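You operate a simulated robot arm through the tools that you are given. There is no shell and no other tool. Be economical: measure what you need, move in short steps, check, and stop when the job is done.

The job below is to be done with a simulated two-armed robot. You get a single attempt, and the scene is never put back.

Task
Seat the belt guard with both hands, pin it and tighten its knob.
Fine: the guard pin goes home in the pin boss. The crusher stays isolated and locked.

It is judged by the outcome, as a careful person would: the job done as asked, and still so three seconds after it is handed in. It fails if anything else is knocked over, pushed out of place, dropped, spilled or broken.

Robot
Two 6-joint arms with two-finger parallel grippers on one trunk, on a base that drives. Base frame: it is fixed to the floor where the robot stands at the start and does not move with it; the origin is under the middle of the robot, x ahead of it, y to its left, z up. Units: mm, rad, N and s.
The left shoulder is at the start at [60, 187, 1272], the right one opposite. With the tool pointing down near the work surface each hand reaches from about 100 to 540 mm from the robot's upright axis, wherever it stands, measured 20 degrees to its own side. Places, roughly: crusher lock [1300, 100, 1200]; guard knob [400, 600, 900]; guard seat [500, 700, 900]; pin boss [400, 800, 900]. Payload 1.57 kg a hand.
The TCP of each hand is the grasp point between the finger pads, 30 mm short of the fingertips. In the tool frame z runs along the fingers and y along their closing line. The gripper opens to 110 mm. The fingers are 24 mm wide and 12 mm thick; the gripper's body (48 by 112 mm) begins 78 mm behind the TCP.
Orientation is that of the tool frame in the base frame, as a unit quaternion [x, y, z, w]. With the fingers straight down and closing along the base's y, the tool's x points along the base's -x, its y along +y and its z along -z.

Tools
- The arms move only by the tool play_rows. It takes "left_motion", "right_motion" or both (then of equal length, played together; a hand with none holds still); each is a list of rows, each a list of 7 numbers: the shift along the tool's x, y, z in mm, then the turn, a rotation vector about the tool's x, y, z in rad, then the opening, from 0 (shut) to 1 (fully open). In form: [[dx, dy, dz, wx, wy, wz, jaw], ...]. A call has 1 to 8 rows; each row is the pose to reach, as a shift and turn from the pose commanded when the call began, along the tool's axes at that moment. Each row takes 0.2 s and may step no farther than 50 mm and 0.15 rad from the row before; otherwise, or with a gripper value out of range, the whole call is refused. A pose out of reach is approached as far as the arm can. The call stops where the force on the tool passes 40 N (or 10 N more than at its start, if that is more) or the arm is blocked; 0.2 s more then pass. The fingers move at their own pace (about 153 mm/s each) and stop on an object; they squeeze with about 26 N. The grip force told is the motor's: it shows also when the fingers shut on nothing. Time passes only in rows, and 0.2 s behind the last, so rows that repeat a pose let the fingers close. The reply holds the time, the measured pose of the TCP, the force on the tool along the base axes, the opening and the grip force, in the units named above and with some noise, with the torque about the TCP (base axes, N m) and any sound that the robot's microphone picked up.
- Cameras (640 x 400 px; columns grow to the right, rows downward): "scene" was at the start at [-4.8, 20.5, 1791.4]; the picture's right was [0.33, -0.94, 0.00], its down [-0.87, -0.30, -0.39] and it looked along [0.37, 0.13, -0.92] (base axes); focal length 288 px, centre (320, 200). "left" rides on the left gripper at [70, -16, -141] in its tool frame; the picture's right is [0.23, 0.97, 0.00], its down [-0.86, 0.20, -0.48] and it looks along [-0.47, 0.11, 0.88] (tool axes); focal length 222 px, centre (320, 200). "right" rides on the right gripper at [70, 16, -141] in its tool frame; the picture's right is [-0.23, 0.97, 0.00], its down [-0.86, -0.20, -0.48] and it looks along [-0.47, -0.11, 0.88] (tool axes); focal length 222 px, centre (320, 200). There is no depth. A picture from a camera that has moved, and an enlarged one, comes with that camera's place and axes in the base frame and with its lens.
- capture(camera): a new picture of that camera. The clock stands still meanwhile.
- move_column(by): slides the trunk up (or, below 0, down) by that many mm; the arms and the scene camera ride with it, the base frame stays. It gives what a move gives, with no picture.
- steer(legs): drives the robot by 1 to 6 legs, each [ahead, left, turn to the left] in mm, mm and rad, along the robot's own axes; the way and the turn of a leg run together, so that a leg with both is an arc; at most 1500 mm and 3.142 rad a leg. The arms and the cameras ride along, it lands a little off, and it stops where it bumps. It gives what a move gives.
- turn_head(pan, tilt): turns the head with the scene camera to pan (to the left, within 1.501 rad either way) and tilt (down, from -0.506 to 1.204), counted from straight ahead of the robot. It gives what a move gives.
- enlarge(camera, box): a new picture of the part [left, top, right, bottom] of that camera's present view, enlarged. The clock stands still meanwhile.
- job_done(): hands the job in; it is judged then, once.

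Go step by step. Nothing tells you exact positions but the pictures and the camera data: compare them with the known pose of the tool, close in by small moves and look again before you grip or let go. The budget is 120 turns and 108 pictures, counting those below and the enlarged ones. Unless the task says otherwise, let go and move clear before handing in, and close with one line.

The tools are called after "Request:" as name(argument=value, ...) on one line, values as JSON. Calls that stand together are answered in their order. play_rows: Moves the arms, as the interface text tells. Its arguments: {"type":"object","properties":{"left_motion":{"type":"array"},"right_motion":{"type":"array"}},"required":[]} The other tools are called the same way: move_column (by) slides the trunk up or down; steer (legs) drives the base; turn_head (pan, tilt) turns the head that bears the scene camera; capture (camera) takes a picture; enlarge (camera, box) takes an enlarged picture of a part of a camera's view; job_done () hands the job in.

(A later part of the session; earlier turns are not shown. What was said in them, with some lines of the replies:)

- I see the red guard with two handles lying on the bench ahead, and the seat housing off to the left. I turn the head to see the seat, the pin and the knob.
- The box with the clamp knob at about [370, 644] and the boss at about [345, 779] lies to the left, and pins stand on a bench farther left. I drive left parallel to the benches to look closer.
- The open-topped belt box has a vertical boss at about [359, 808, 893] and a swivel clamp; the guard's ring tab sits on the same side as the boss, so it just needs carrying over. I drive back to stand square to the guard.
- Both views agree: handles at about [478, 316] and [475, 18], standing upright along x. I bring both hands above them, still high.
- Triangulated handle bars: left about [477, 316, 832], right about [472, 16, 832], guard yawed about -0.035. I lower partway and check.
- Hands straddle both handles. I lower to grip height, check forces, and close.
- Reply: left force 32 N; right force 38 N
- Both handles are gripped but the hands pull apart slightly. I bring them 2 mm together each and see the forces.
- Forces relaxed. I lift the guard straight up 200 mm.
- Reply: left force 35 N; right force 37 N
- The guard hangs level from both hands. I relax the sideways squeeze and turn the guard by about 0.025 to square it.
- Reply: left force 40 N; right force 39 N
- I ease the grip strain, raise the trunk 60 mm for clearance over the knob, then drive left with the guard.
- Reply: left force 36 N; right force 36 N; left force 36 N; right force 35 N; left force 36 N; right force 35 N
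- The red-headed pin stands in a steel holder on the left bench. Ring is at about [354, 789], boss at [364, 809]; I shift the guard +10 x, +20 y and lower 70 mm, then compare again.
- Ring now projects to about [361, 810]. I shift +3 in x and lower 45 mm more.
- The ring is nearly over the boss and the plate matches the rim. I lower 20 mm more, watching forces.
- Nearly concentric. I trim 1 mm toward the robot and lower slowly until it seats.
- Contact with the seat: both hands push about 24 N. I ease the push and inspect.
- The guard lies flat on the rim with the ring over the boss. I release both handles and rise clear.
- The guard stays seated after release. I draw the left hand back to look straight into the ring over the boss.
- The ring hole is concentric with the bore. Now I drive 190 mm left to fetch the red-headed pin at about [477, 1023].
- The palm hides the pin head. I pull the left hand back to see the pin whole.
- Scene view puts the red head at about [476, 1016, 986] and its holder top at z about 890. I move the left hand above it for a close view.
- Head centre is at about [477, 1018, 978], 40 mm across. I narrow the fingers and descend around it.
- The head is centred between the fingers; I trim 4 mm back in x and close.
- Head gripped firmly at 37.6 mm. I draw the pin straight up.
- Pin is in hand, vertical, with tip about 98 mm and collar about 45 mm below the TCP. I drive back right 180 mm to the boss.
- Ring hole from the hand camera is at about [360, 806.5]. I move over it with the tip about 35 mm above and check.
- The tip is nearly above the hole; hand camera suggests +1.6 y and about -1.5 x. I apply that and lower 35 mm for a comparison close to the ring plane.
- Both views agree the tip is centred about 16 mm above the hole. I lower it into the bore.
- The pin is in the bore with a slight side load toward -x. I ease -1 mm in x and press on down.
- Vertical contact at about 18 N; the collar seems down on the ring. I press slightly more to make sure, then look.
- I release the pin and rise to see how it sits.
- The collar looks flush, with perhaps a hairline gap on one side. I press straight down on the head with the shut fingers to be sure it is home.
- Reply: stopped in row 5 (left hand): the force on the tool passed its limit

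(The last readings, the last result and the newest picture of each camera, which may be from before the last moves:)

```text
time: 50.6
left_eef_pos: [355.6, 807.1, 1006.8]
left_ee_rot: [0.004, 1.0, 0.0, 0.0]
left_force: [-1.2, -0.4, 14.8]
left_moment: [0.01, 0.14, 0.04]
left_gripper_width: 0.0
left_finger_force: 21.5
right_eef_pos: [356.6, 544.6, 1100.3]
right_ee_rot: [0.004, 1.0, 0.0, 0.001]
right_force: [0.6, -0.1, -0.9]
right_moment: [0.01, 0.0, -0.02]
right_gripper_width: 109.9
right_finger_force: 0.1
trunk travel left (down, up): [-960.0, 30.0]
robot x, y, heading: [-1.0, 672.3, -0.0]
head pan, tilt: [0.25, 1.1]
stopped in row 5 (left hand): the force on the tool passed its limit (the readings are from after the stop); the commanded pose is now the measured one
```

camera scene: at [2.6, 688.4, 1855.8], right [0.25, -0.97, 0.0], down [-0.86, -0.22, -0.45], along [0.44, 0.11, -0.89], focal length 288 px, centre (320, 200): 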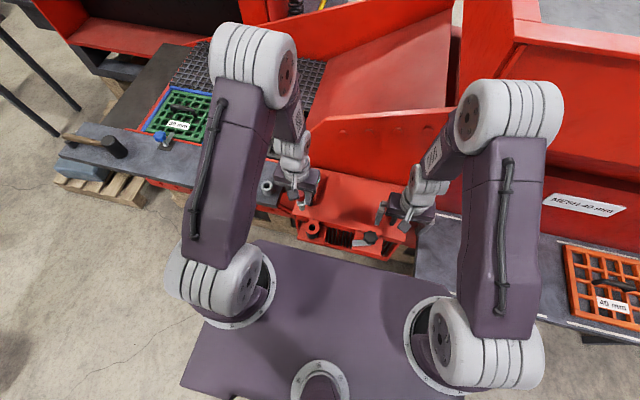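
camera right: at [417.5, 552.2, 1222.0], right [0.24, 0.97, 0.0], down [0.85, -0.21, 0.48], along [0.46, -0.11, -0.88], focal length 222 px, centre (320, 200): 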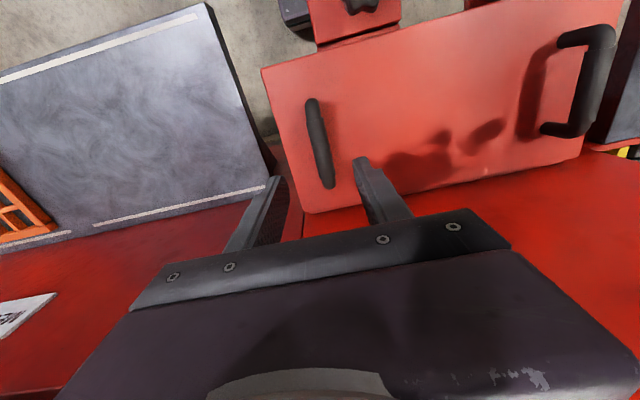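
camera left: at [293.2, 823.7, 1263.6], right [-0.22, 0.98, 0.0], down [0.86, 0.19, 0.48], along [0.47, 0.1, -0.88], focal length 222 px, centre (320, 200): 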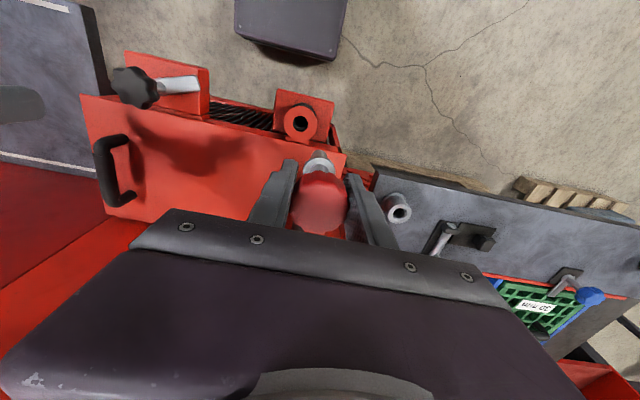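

Contact came at once with the head at z about 977 and it did not give under 40 N, so the collar is seated. I back off and compare the collar view.

Request:
play_rows(left_motion=[[0, 0, 3, 0, 0, 0, 0], [0, 0, 5, 0, 0, 0, 0], [0, 0, 5, 0, 0, 0, 0], [0, 0, -20, 0, 0, 0, 0], [0, 0, -60, 0, 0, 0, 0], [40, 20, -90, 0, 0, 0, 0.3], [80, 40, -100, 0, 0, 0, 0.5]])

Request:
enlarge(camera="right", box=[480, 65, 544, 105])

Request:
enlarge(camera="scene", box=[281, 200, 345, 240])

```text
refused: row 6 steps farther than a row can; nothing moved
```

```text
10.00 times, centred on (512, 85) of right
camera zoom: at [287.9, 560.9, 1241.3], right [0.24, 0.97, 0.0], down [0.85, -0.21, 0.48], along [0.47, -0.11, -0.88], focal length 2221 px, centre (-1600, 1350)
```

zoom: 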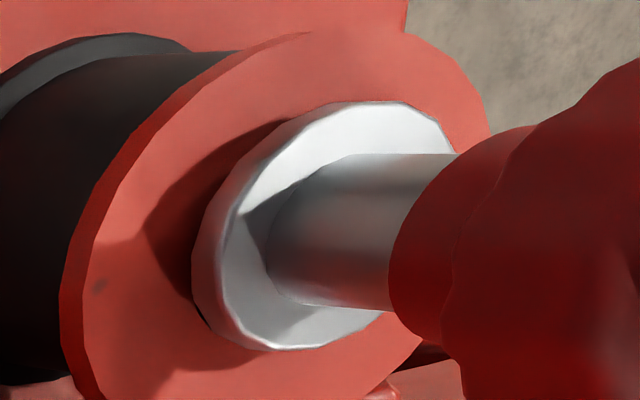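

```text
10.00 times, centred on (313, 220) of scene
camera zoom: at [-0.9, 688.0, 1856.0], right [0.25, -0.97, 0.0], down [-0.86, -0.22, -0.46], along [0.44, 0.11, -0.89], focal length 2882 px, centre (390, 0)
```

zoom: 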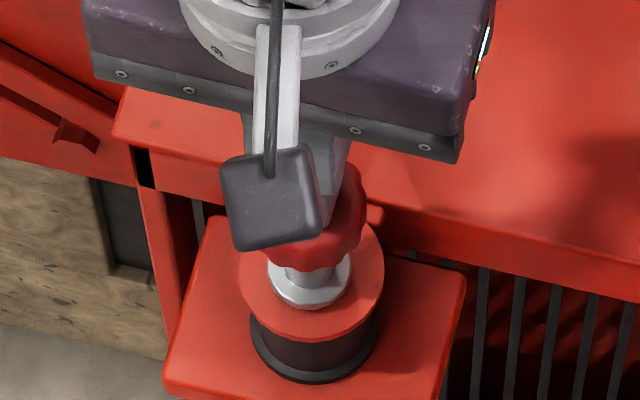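

Collar bottom and ring top share the same centre in the scene view, so the pin is home. I lift the left hand away.

Request:
play_rows(left_motion=[[0, 0, -20, 0, 0, 0, 0], [0, 0, -60, 0, 0, 0, 0], [30, 20, -85, 0, 0, 0, 0.3], [60, 40, -100, 0, 0, 0, 0.5], [60, 80, -100, 0, 0, 0, 0.5], [60, 120, -100, 0, 0, 0, 0.5]])

Request:
enlarge(camera="scene", box=[290, 180, 418, 260])

Request:
enlarge(camera="right", box=[300, 50, 460, 150])

```text
time: 52.0
left_eef_pos: [298.1, 931.4, 1105.8]
left_ee_rot: [0.004, 1.0, -0.001, 0.0]
left_force: [0.5, 0.0, -1.0]
left_moment: [0.0, 0.04, 0.03]
left_gripper_width: 55.1
left_finger_force: 0.1
right_eef_pos: [358.2, 547.0, 1099.0]
right_ee_rot: [0.005, 1.0, -0.001, 0.0]
right_force: [-0.6, -0.7, 0.5]
right_moment: [-0.02, -0.03, -0.01]
right_gripper_width: 110.2
right_finger_force: 0.1
trunk travel left (down, up): [-960.0, 30.0]
robot x, y, heading: [-0.1, 674.0, -0.001]
head pan, tilt: [0.25, 1.1]
```

```text
5.00 times, centred on (354, 220) of scene
camera zoom: at [2.1, 692.2, 1855.8], right [0.25, -0.97, 0.0], down [-0.86, -0.22, -0.45], along [0.44, 0.11, -0.89], focal length 1441 px, centre (150, 100)
```

zoom: 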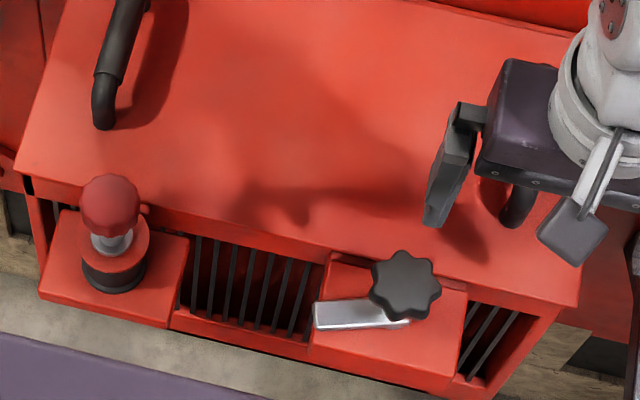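

```text
4.00 times, centred on (380, 100) of right
camera zoom: at [289.8, 563.6, 1241.0], right [0.24, 0.97, 0.0], down [0.85, -0.21, 0.48], along [0.46, -0.11, -0.88], focal length 888 px, centre (80, 600)
```

zoom: 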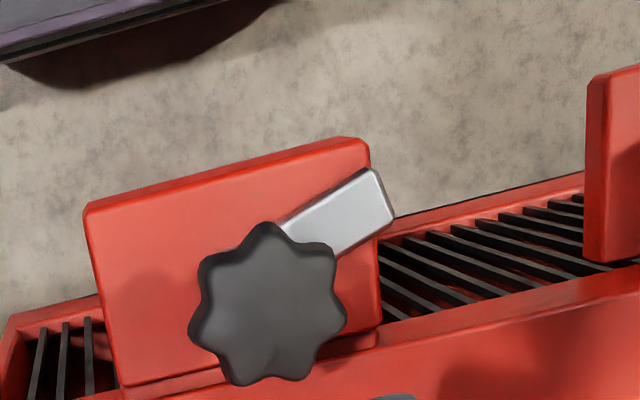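

The pin is home and the guard in place. The clamp knob is at about [356, 608, top 953] with its tongue pointing toward the boss; turning it clockwise swings the tongue over the guard. I move the right hand above it.

Request:
play_rows(right_motion=[[1, 30, 0, 0, 0, 0, 1], [2, 61, 10, 0, 0, 0, 1], [2, 61, 50, 0, 0, 0, 1], [2, 61, 85, 0, 0, 0, 0.85], [2, 61, 85, 0, 0, 0, 0.85]])

Request:
enlarge(right="x", camera="right", box=[200, 70, 440, 220])

Request:
enlarge(camera="scene", box=[310, 180, 438, 260])

```text
time: 53.2
left_eef_pos: [298.4, 929.6, 1105.0]
left_ee_rot: [0.005, 1.0, -0.001, 0.001]
left_force: [-0.7, 0.2, 0.0]
left_moment: [-0.02, 0.02, 0.01]
left_gripper_width: 54.8
left_finger_force: 0.0
right_eef_pos: [356.8, 607.8, 1013.3]
right_ee_rot: [0.006, 1.0, -0.002, 0.0]
right_force: [0.3, -0.4, 0.4]
right_moment: [0.0, 0.0, 0.03]
right_gripper_width: 93.3
right_finger_force: 0.2
trunk travel left (down, up): [-960.0, 30.0]
robot x, y, heading: [-2.0, 673.2, 0.002]
head pan, tilt: [0.25, 1.1]
```

```text
2.67 times, centred on (320, 145) of right
camera zoom: at [288.3, 623.9, 1155.2], right [0.24, 0.97, 0.0], down [0.85, -0.21, 0.48], along [0.47, -0.11, -0.88], focal length 592 px, centre (320, 347)
```

zoom: 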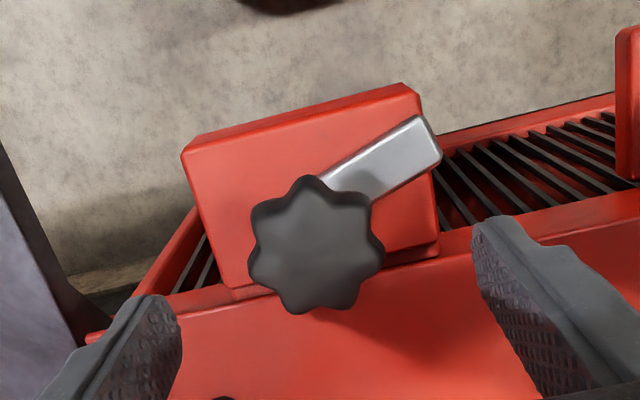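

```text
5.00 times, centred on (374, 220) of scene
camera zoom: at [1.3, 690.5, 1855.8], right [0.25, -0.97, 0.0], down [-0.86, -0.22, -0.45], along [0.44, 0.11, -0.89], focal length 1441 px, centre (50, 100)
```

zoom: 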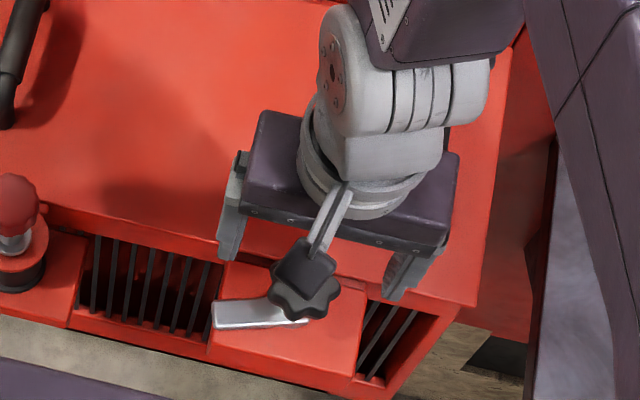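

Refined knob centre: about [358, 605.5], top z 940–950. I lower so the fingertips straddle the knob above the tongue.

Request:
play_rows(right_motion=[[-1, -2.3, 20, 0, 0, 0, 0.85], [-1, -2.3, 40, 0, 0, 0, 0.8], [-1, -2.3, 55, 0, 0, 0, 0.75], [-1, -2.3, 55, 0, 0, 0, 0.75]])

Request:
enlarge(camera="right", box=[200, 70, 440, 220])

Request:
enlarge(camera="scene", box=[334, 200, 414, 250])

Request:
capture(camera="left")

```text
time: 54.2
left_eef_pos: [300.3, 927.6, 1104.5]
left_ee_rot: [0.005, 1.0, -0.001, 0.0]
left_force: [0.6, -0.3, -1.0]
left_moment: [-0.01, 0.03, 0.01]
left_gripper_width: 54.9
left_finger_force: 0.0
right_eef_pos: [358.5, 603.9, 957.8]
right_ee_rot: [0.005, 1.0, -0.001, 0.0]
right_force: [-1.3, -0.7, -0.3]
right_moment: [-0.01, 0.0, 0.01]
right_gripper_width: 82.7
right_finger_force: 0.0
trunk travel left (down, up): [-960.0, 30.0]
robot x, y, heading: [2.8, 673.7, 0.003]
head pan, tilt: [0.25, 1.1]
```

```text
2.67 times, centred on (320, 145) of right
camera zoom: at [289.7, 620.3, 1099.6], right [0.24, 0.97, 0.0], down [0.85, -0.21, 0.48], along [0.46, -0.11, -0.88], focal length 592 px, centre (320, 347)
```

zoom: 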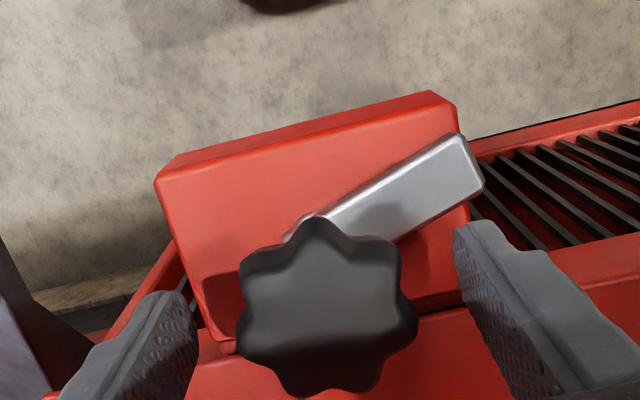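

```text
8.00 times, centred on (374, 225) of scene
camera zoom: at [2.3, 688.5, 1855.8], right [0.25, -0.97, 0.0], down [-0.86, -0.22, -0.45], along [0.44, 0.11, -0.89], focal length 2306 px, centre (-112, 0)
```

zoom: 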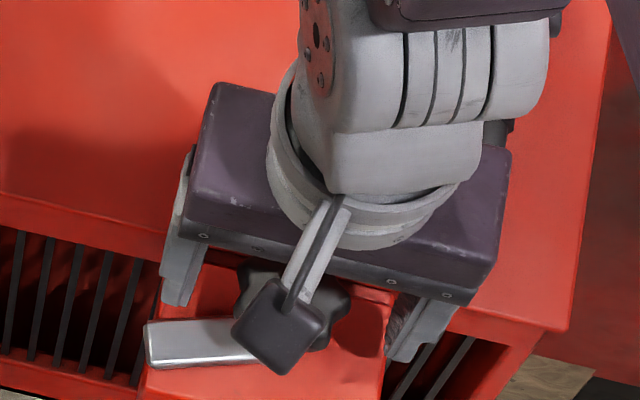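

```text
31 pictures are left
camera left: at [228.6, 912.4, 1246.9], right [-0.22, 0.98, 0.0], down [0.86, 0.19, 0.48], along [0.47, 0.1, -0.88], focal length 222 px, centre (320, 200)
```

left: 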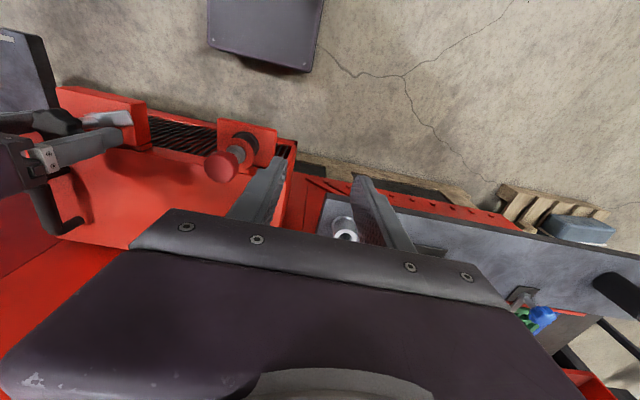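

Knob top is at z about 943, centred between the fingers. I lower 6 mm more and close on it.

Request:
play_rows(right_motion=[[-1, 1, 6, 0, 0, 0, 0.75], [-1, 1, 6, 0, 0, 0, 0.5], [-1, 1, 6, 0, 0, 0, 0.3], [-1, 1, 6, 0, 0, 0, 0], [-1, 1, 6, 0, 0, 0, 0]])

Request:
enlarge(camera="right", box=[200, 70, 440, 220])

```text
time: 55.4
left_eef_pos: [299.1, 929.8, 1105.0]
left_ee_rot: [0.006, 1.0, -0.001, -0.001]
left_force: [-0.2, -0.1, 0.4]
left_moment: [0.02, 0.02, 0.03]
left_gripper_width: 55.3
left_finger_force: 0.0
right_eef_pos: [359.4, 606.8, 952.2]
right_ee_rot: [0.004, 1.0, 0.0, 0.0]
right_force: [-1.0, 8.6, -4.0]
right_moment: [0.49, -0.55, -0.06]
right_gripper_width: 43.2
right_finger_force: 45.2
trunk travel left (down, up): [-960.0, 30.0]
robot x, y, heading: [0.8, 670.9, -0.002]
head pan, tilt: [0.25, 1.1]
```

```text
2.67 times, centred on (320, 145) of right
camera zoom: at [290.5, 623.0, 1094.2], right [0.24, 0.97, 0.0], down [0.85, -0.21, 0.48], along [0.47, -0.11, -0.88], focal length 592 px, centre (320, 347)
```

zoom: 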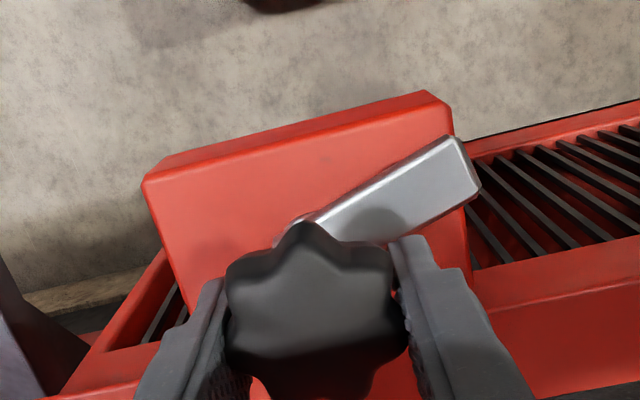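

The knob is gripped. I turn it clockwise 0.6 rad first and check that the tongue follows.

Request:
play_rows(right_motion=[[0, 1, 0, 0, 0, 0.14, 0], [0, 1, 0, 0, 0, 0.28, 0], [0, 1, 0, 0, 0, 0.42, 0], [0, 1, 0, 0, 0, 0.56, 0], [0, 1, 0, 0, 0, 0.56, 0]])

Request:
capture(camera="right")

```text
time: 56.6
left_eef_pos: [298.7, 925.2, 1105.4]
left_ee_rot: [0.006, 1.0, 0.0, 0.0]
left_force: [0.1, 1.1, 0.6]
left_moment: [0.01, -0.02, 0.01]
left_gripper_width: 54.8
left_finger_force: 0.0
right_eef_pos: [358.5, 603.0, 953.4]
right_ee_rot: [0.282, 0.959, 0.001, -0.002]
right_force: [-0.8, -15.6, -3.5]
right_moment: [-0.9, -0.79, 0.09]
right_gripper_width: 43.3
right_finger_force: 45.4
trunk travel left (down, up): [-960.0, 30.0]
robot x, y, heading: [3.9, 668.7, -0.003]
head pan, tilt: [0.25, 1.1]
```

```text
29 pictures are left
camera right: at [309.6, 653.5, 1094.5], right [0.72, 0.7, 0.0], down [0.61, -0.63, 0.48], along [0.33, -0.34, -0.88], focal length 222 px, centre (320, 200)
```

right: 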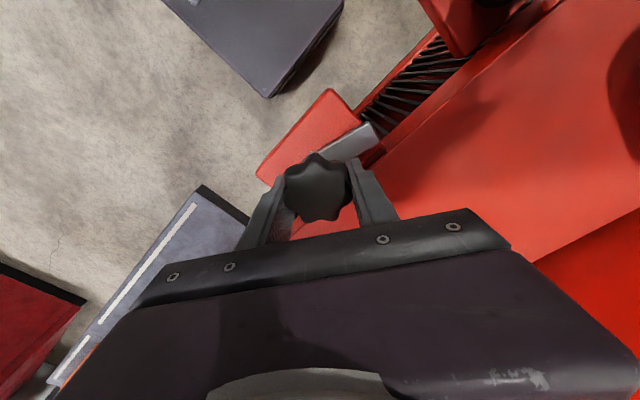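

The tongue turns with the knob. I continue clockwise in force-guarded steps.

Request:
play_rows(right_motion=[[-0.5, -0.8, 0, 0, 0, 0.14, 0], [-0.5, -0.8, 0, 0, 0, 0.28, 0], [-0.5, -0.8, 0, 0, 0, 0.42, 0], [-0.5, -0.8, 0, 0, 0, 0.56, 0], [-0.5, -0.8, 0, 0, 0, 0.56, 0]])

Request:
capture(camera="right")

Request:
enlarge(camera="scene", box=[334, 190, 414, 240])

```text
time: 57.8
left_eef_pos: [298.2, 924.1, 1108.2]
left_ee_rot: [0.005, 1.0, 0.002, 0.001]
left_force: [0.1, -0.2, 0.0]
left_moment: [0.01, 0.02, -0.02]
left_gripper_width: 55.0
left_finger_force: 0.1
right_eef_pos: [355.6, 601.0, 952.5]
right_ee_rot: [0.537, 0.844, 0.0, -0.003]
right_force: [-15.8, -23.8, -15.8]
right_moment: [-0.53, -0.77, 0.15]
right_gripper_width: 43.2
right_finger_force: 45.2
trunk travel left (down, up): [-960.0, 30.0]
robot x, y, heading: [0.4, 671.2, -0.005]
head pan, tilt: [0.25, 1.1]
```

```text
28 pictures are left
camera right: at [341.9, 669.4, 1094.6], right [0.98, 0.21, 0.0], down [0.18, -0.86, 0.47], along [0.1, -0.46, -0.88], focal length 222 px, centre (320, 200)
```

right: 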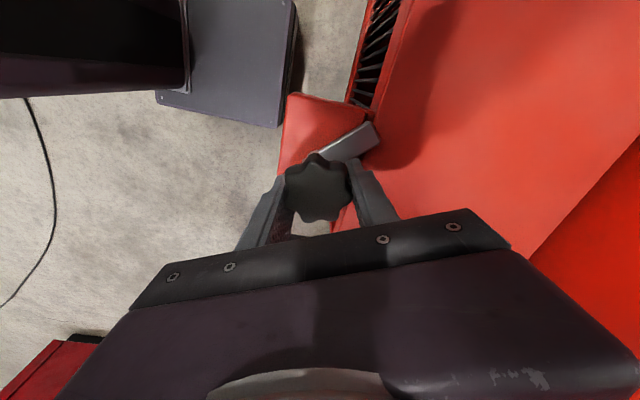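

```text
8.00 times, centred on (374, 215) of scene
camera zoom: at [-0.9, 681.4, 1855.7], right [0.25, -0.97, 0.0], down [-0.86, -0.22, -0.46], along [0.44, 0.12, -0.89], focal length 2306 px, centre (-112, 80)
```

zoom: 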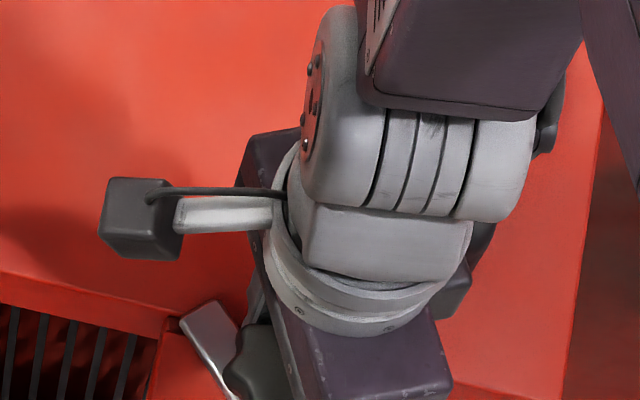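

Request:
enlarge(camera="right", box=[280, 90, 440, 190])

```text
4.00 times, centred on (360, 140) of right
camera zoom: at [341.9, 669.4, 1094.6], right [0.98, 0.21, 0.0], down [0.18, -0.86, 0.47], along [0.1, -0.46, -0.88], focal length 888 px, centre (160, 440)
```

zoom: 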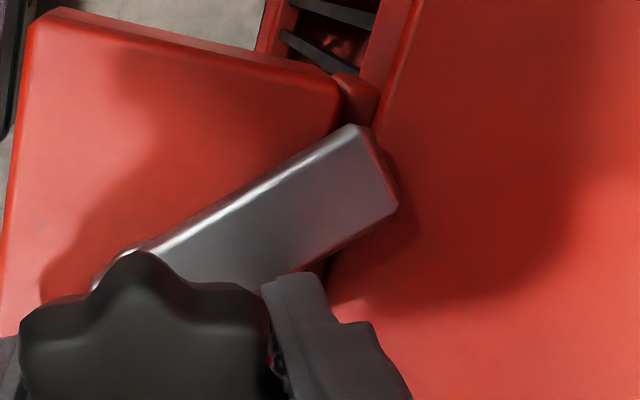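

The tongue now rides over the guard's edge and the knob draws down as it turns. I relieve the side load and keep turning, following it down.

Request:
play_rows(right_motion=[[-1.3, -1.9, 1, 0, 0, 0, 0], [-1.3, -1.9, 1.2, 0, 0, 0.14, 0], [-1.3, -1.9, 1.4, 0, 0, 0.28, 0], [-1.3, -1.9, 1.6, 0, 0, 0.42, 0], [-1.3, -1.9, 1.6, 0, 0, 0.42, 0]])

Request:
enlarge(camera="right", box=[240, 70, 480, 220])

```text
time: 59.0
left_eef_pos: [294.9, 925.0, 1107.3]
left_ee_rot: [0.005, 1.0, 0.001, 0.002]
left_force: [0.0, -0.6, 0.6]
left_moment: [0.01, 0.0, -0.03]
left_gripper_width: 54.9
left_finger_force: 0.0
right_eef_pos: [352.7, 601.1, 951.5]
right_ee_rot: [0.7, 0.714, 0.001, 0.0]
right_force: [-23.3, -16.2, 2.4]
right_moment: [0.76, -0.27, 0.11]
right_gripper_width: 43.5
right_finger_force: 45.2
trunk travel left (down, up): [-960.0, 30.0]
robot x, y, heading: [1.1, 668.9, 0.003]
head pan, tilt: [0.25, 1.1]
```

```text
2.67 times, centred on (360, 145) of right
camera zoom: at [368.6, 669.1, 1094.5], right [0.98, -0.21, 0.0], down [-0.18, -0.86, 0.48], along [-0.1, -0.47, -0.88], focal length 592 px, centre (213, 347)
```

zoom: 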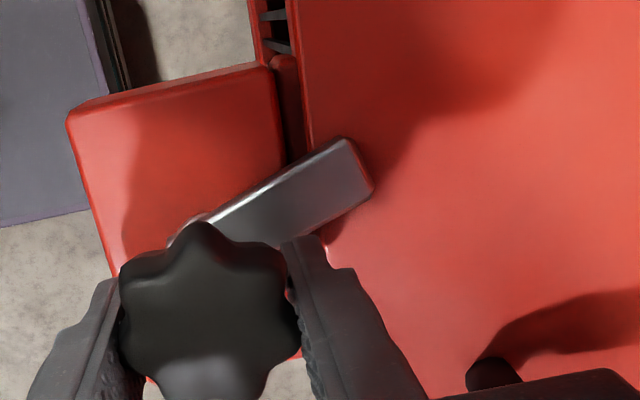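

The tongue lies well over the guard, about 16° short of straight. I relieve the side load again and continue until it comes tight.

Request:
play_rows(right_motion=[[-1.2, -1.8, 0, 0, 0, 0, 0], [-1.2, -1.8, 0.2, 0, 0, 0.12, 0], [-1.4, -1.9, 0.4, 0, 0, 0.24, 0], [-1.6, -2.2, 0.6, 0, 0, 0.36, 0], [-1.6, -2.2, 0.6, 0, 0, 0.36, 0]])

Request:
enlarge(camera="right", box=[240, 70, 480, 220])

```text
time: 60.2
left_eef_pos: [295.1, 927.8, 1106.6]
left_ee_rot: [0.005, 1.0, 0.0, 0.003]
left_force: [-0.6, 0.9, -0.6]
left_moment: [0.03, 0.01, 0.02]
left_gripper_width: 55.1
left_finger_force: 0.1
right_eef_pos: [350.7, 600.9, 953.2]
right_ee_rot: [0.816, 0.578, 0.0, 0.002]
right_force: [-20.7, -6.7, 19.4]
right_moment: [-0.07, 0.08, 1.1]
right_gripper_width: 43.6
right_finger_force: 44.6
trunk travel left (down, up): [-960.0, 30.0]
robot x, y, heading: [0.5, 675.7, -0.004]
head pan, tilt: [0.25, 1.1]
```

```text
2.67 times, centred on (360, 145) of right
camera zoom: at [389.5, 660.6, 1094.2], right [0.84, -0.54, 0.0], down [-0.47, -0.74, 0.48], along [-0.26, -0.41, -0.88], focal length 592 px, centre (213, 347)
```

zoom: 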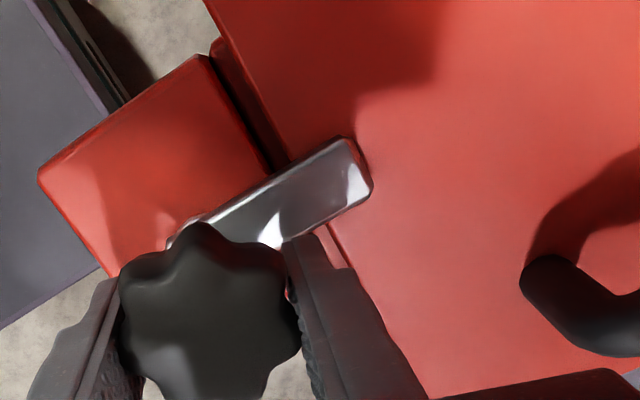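

The tongue now points straight over the guard and resisting torque has risen to 1.1 N·m. I relieve the down-push and turn a little further to tighten.

Request:
play_rows(right_motion=[[-0.5, -1.2, -1.2, 0, 0, 0, 0], [-0.5, -1.2, -1.2, 0, 0, 0.1, 0], [-0.5, -1.2, -1.2, 0, 0, 0.2, 0], [-0.5, -1.2, -1.2, 0, 0, 0.2, 0]])

Request:
enlarge(camera="right", box=[240, 70, 480, 220])

```text
time: 61.2
left_eef_pos: [295.5, 929.8, 1106.5]
left_ee_rot: [0.004, 1.0, -0.001, 0.002]
left_force: [-0.3, 0.6, 0.3]
left_moment: [0.0, -0.01, 0.01]
left_gripper_width: 54.7
left_finger_force: 0.0
right_eef_pos: [348.9, 602.3, 952.4]
right_ee_rot: [0.87, 0.493, -0.001, 0.001]
right_force: [-26.0, 9.5, -14.9]
right_moment: [0.49, 0.05, 0.82]
right_gripper_width: 45.0
right_finger_force: 44.7
trunk travel left (down, up): [-960.0, 30.0]
robot x, y, heading: [2.1, 672.1, 0.001]
head pan, tilt: [0.25, 1.1]
```

```text
2.67 times, centred on (360, 145) of right
camera zoom: at [400.7, 653.6, 1094.2], right [0.72, -0.69, 0.0], down [-0.61, -0.63, 0.48], along [-0.33, -0.35, -0.88], focal length 592 px, centre (213, 347)
```

zoom: 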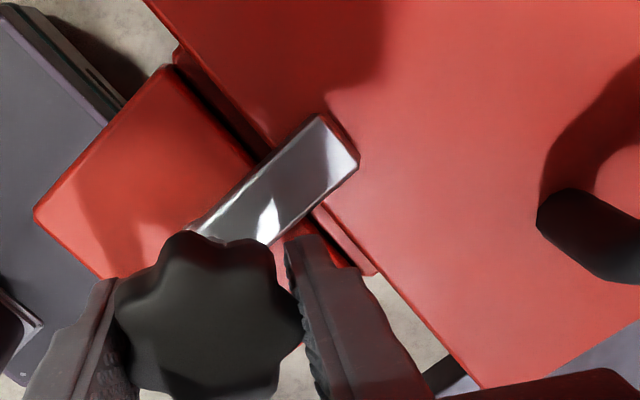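

The fingers now ride up the lobes while the tongue stays put: the knob is tight against its stop. I let go, rise and inspect.

Request:
play_rows(right_motion=[[0, -1, 0, 0, 0, 0, 0.3], [0, -1, 0, 0, 0, 0, 0.6], [0, -1, 0, 0, 0, 0, 0.75], [0, -1, -35, 0, 0, -0.12, 0.75], [0, -1, -70, 0, 0, -0.25, 0.75], [0, -1, -80, 0, 0, -0.35, 0.75]])

Request:
enlarge(camera="right", box=[200, 50, 520, 250])

Request:
capture(camera="scene")

```text
time: 62.6
left_eef_pos: [298.6, 928.2, 1105.7]
left_ee_rot: [0.006, 1.0, 0.0, 0.0]
left_force: [-0.1, 0.3, -0.4]
left_moment: [-0.01, 0.04, 0.04]
left_gripper_width: 55.1
left_finger_force: 0.0
right_eef_pos: [354.1, 601.2, 1032.9]
right_ee_rot: [0.77, 0.638, 0.0, 0.001]
right_force: [0.6, -0.3, 0.3]
right_moment: [0.02, 0.0, 0.01]
right_gripper_width: 82.4
right_finger_force: 0.0
trunk travel left (down, up): [-960.0, 30.0]
robot x, y, heading: [-0.6, 672.4, -0.006]
head pan, tilt: [0.25, 1.1]
```

```text
2.00 times, centred on (360, 150) of right
camera zoom: at [383.1, 666.3, 1174.8], right [0.91, -0.4, 0.0], down [-0.35, -0.8, 0.48], along [-0.19, -0.44, -0.88], focal length 444 px, centre (240, 300)
```

zoom: 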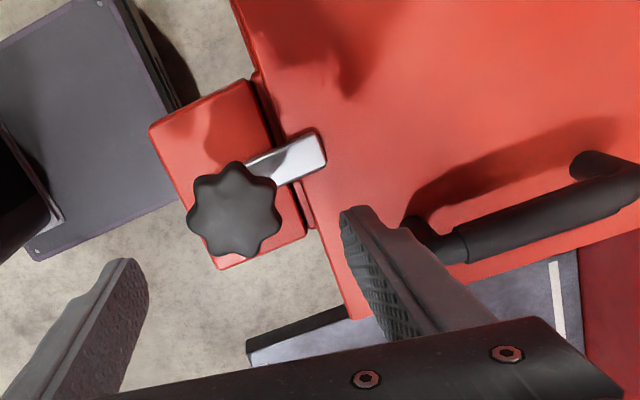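

```text
21 pictures are left
camera scene: at [1.6, 689.2, 1855.8], right [0.25, -0.97, 0.0], down [-0.86, -0.22, -0.45], along [0.44, 0.11, -0.89], focal length 288 px, centre (320, 200)
```

scene: 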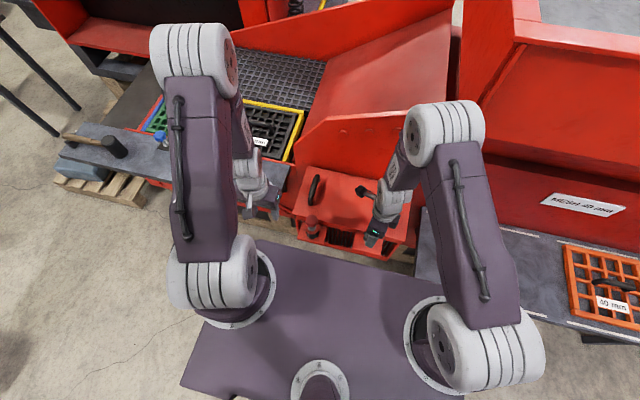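

The clamp tongue lies over the guard and the knob centre is right under the hand. I regrip once to verify tightness with a fresh hold.

Request:
play_rows(right_motion=[[0, -1.5, 30, 0, 0, -0.12, 0.75], [0, -1.5, 60, 0, 0, -0.12, 0.75], [0, -1.5, 81, 0, 0, -0.12, 0.75], [0, -1.5, 81, 0, 0, -0.12, 0.3], [0, -1.5, 81, 0, 0, -0.12, 0], [0, -1.5, 81, 0, 0, -0.12, 0]])

Request:
play_rows(right_motion=[[0, 0, 0, 0, 0, 0.08, 0], [0, 0, 0, 0, 0, 0.16, 0], [0, 0, 0, 0, 0, 0.2, 0], [0, 0, 0, 0, 0, 0.2, 0]])

Request:
enlarge(camera="right", box=[240, 70, 480, 220])

```text
time: 64.0
left_eef_pos: [298.9, 928.7, 1105.1]
left_ee_rot: [0.005, 1.0, 0.0, 0.0]
left_force: [-0.1, -0.2, -1.0]
left_moment: [0.01, -0.03, 0.03]
left_gripper_width: 54.7
left_finger_force: 0.1
right_eef_pos: [352.1, 601.0, 950.7]
right_ee_rot: [0.731, 0.683, 0.0, 0.0]
right_force: [-0.3, 1.9, -1.8]
right_moment: [0.79, -0.23, 0.01]
right_gripper_width: 45.3
right_finger_force: 44.4
trunk travel left (down, up): [-960.0, 30.0]
robot x, y, heading: [1.7, 672.8, -0.002]
head pan, tilt: [0.25, 1.1]
```

```text
time: 65.0
left_eef_pos: [298.0, 927.6, 1105.7]
left_ee_rot: [0.005, 1.0, 0.001, 0.001]
left_force: [0.5, 0.2, -0.2]
left_moment: [-0.02, 0.0, 0.02]
left_gripper_width: 55.1
left_finger_force: 0.1
right_eef_pos: [351.0, 601.9, 951.4]
right_ee_rot: [0.796, 0.605, 0.0, 0.0]
right_force: [-3.5, -0.1, 1.3]
right_moment: [-0.22, 0.16, 0.02]
right_gripper_width: 44.1
right_finger_force: 44.4
trunk travel left (down, up): [-960.0, 30.0]
robot x, y, heading: [2.4, 670.8, -0.002]
head pan, tilt: [0.25, 1.1]
```

```text
2.67 times, centred on (360, 145) of right
camera zoom: at [386.4, 664.1, 1092.9], right [0.88, -0.48, 0.0], down [-0.42, -0.77, 0.48], along [-0.23, -0.42, -0.88], focal length 592 px, centre (213, 347)
```

zoom: 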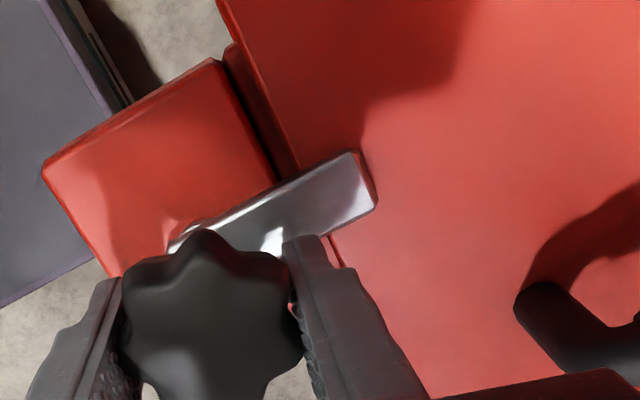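

The fingers settled back into the lobes without load yet. I turn on to feel the tightness.

Request:
play_rows(right_motion=[[0, 0, 0, 0, 0, 0.1, 0], [0, 0, 0, 0, 0, 0.2, 0], [0, 0, 0, 0, 0, 0.2, 0]])

Request:
enlarge(camera="right", box=[240, 70, 480, 220])

```text
time: 65.8
left_eef_pos: [297.5, 929.6, 1105.8]
left_ee_rot: [0.006, 1.0, 0.001, 0.001]
left_force: [0.3, 0.8, 0.2]
left_moment: [0.05, 0.01, -0.01]
left_gripper_width: 55.0
left_finger_force: 0.0
right_eef_pos: [351.1, 601.3, 951.4]
right_ee_rot: [0.852, 0.523, -0.001, 0.001]
right_force: [-9.5, 2.3, -6.4]
right_moment: [-0.01, -0.34, 1.06]
right_gripper_width: 44.6
right_finger_force: 45.1
trunk travel left (down, up): [-960.0, 30.0]
robot x, y, heading: [0.3, 670.2, -0.002]
head pan, tilt: [0.25, 1.1]
```

```text
2.67 times, centred on (360, 145) of right
camera zoom: at [397.3, 656.5, 1092.9], right [0.77, -0.64, 0.0], down [-0.56, -0.67, 0.48], along [-0.31, -0.37, -0.88], focal length 592 px, centre (213, 347)
```

zoom: 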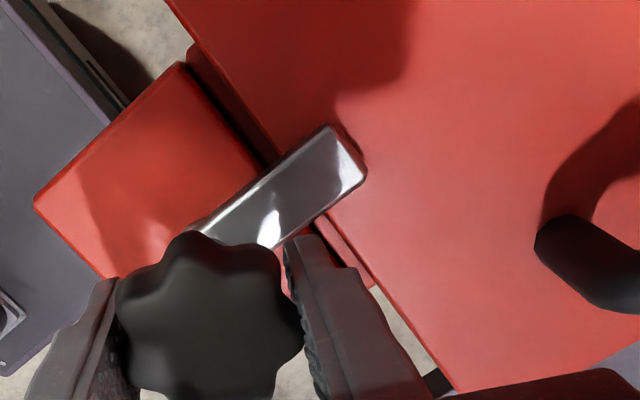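

It holds against 1.06 N·m with the tongue unmoved: tight. I release and take both hands up clear.

Request:
play_rows(right_motion=[[0, 0, 0, 0, 0, 0, 0.3], [0, 0, 0, 0, 0, 0, 0.6], [0, 0, 0, 0, 0, 0, 0.75], [0, 0, -40, 0, 0, 0, 0.75], [0, 0, -80, 0, 0, -0.14, 0.75], [0, 0, -120, 0, 0, -0.28, 0.75], [0, 0, -150, 0, 0, -0.42, 0.75], [0, -40, -160, 0, 0, -0.56, 0.75]])

Request:
enlarge(camera="right", box=[160, 0, 640, 300])

Request:
enlarge(camera="scene", box=[280, 160, 440, 260])

Request:
capture(camera="left")

```text
time: 67.6
left_eef_pos: [297.5, 929.8, 1105.9]
left_ee_rot: [0.005, 1.0, -0.001, 0.001]
left_force: [-0.1, -0.3, 0.0]
left_moment: [-0.01, -0.01, -0.02]
left_gripper_width: 54.9
left_finger_force: 0.0
right_eef_pos: [314.7, 619.7, 1112.5]
right_ee_rot: [0.673, 0.739, -0.001, 0.0]
right_force: [-0.6, -0.2, 0.8]
right_moment: [-0.01, -0.03, 0.0]
right_gripper_width: 82.3
right_finger_force: 0.1
trunk travel left (down, up): [-960.0, 30.0]
robot x, y, heading: [1.6, 674.4, 0.001]
head pan, tilt: [0.25, 1.1]
```

```text
1.33 times, centred on (400, 150) of right
camera zoom: at [325.2, 691.5, 1253.4], right [0.99, -0.14, 0.0], down [-0.12, -0.87, 0.48], along [-0.06, -0.48, -0.88], focal length 296 px, centre (213, 267)
```

zoom: 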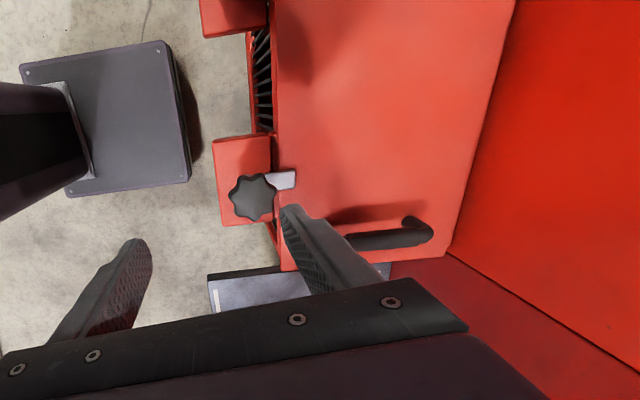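

```text
4.00 times, centred on (360, 210) of scene
camera zoom: at [0.0, 690.8, 1855.8], right [0.25, -0.97, 0.0], down [-0.86, -0.22, -0.45], along [0.44, 0.11, -0.89], focal length 1153 px, centre (160, 160)
```

zoom: 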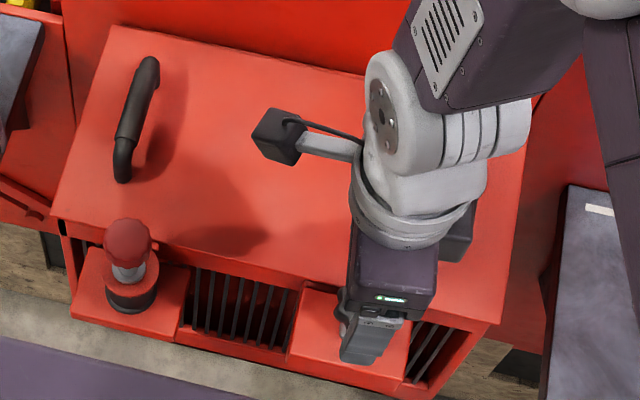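

```text
16 pictures are left
camera left: at [227.1, 913.9, 1246.9], right [-0.22, 0.98, 0.0], down [0.86, 0.19, 0.48], along [0.47, 0.1, -0.88], focal length 222 px, centre (320, 200)
```

left: 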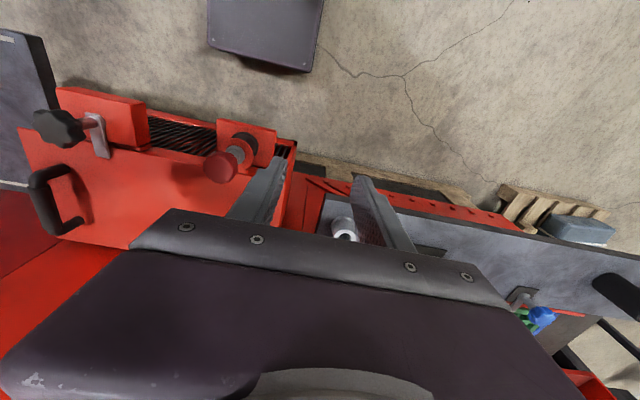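

The clamp holds the guard. I take one last close look at the pin collar from the left side.

Request:
enlarge(camera="left", box=[195, 115, 291, 175])

Request:
enlarge(camera="scene", box=[292, 206, 340, 236])

```text
6.67 times, centred on (243, 145) of left
camera zoom: at [227.1, 913.9, 1246.9], right [-0.22, 0.98, 0.0], down [0.86, 0.19, 0.48], along [0.47, 0.1, -0.88], focal length 1481 px, centre (833, 567)
```

zoom: 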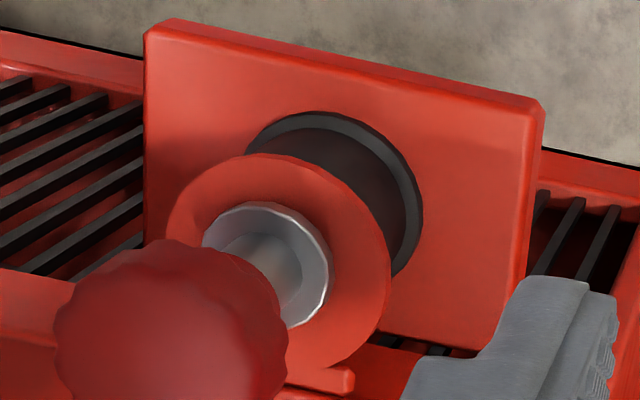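

```text
13.33 times, centred on (316, 221) of scene
camera zoom: at [0.0, 690.8, 1855.8], right [0.25, -0.97, 0.0], down [-0.86, -0.22, -0.45], along [0.44, 0.11, -0.89], focal length 3842 px, centre (373, -80)
```

zoom: 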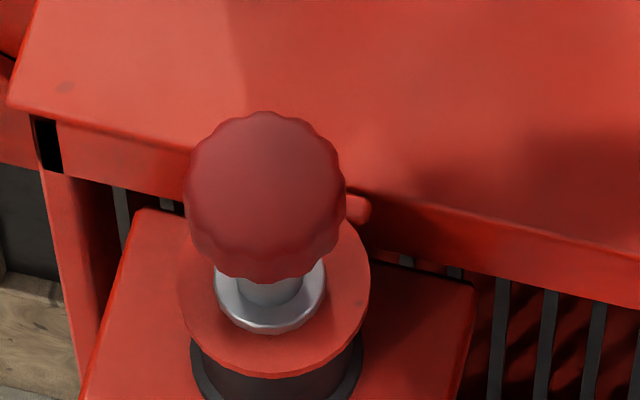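

The collar sits flush on the ring, the tongue is clamped over the guard, and both hands are clear. I hand in.

Request:
job_done()

```text
The job is handed in.
```

The job is handed in. The belt guard is seated with both hands, the pin is home in its boss, and the knob is tight, holding at about 1 N·m. I never touched the crusher lock.
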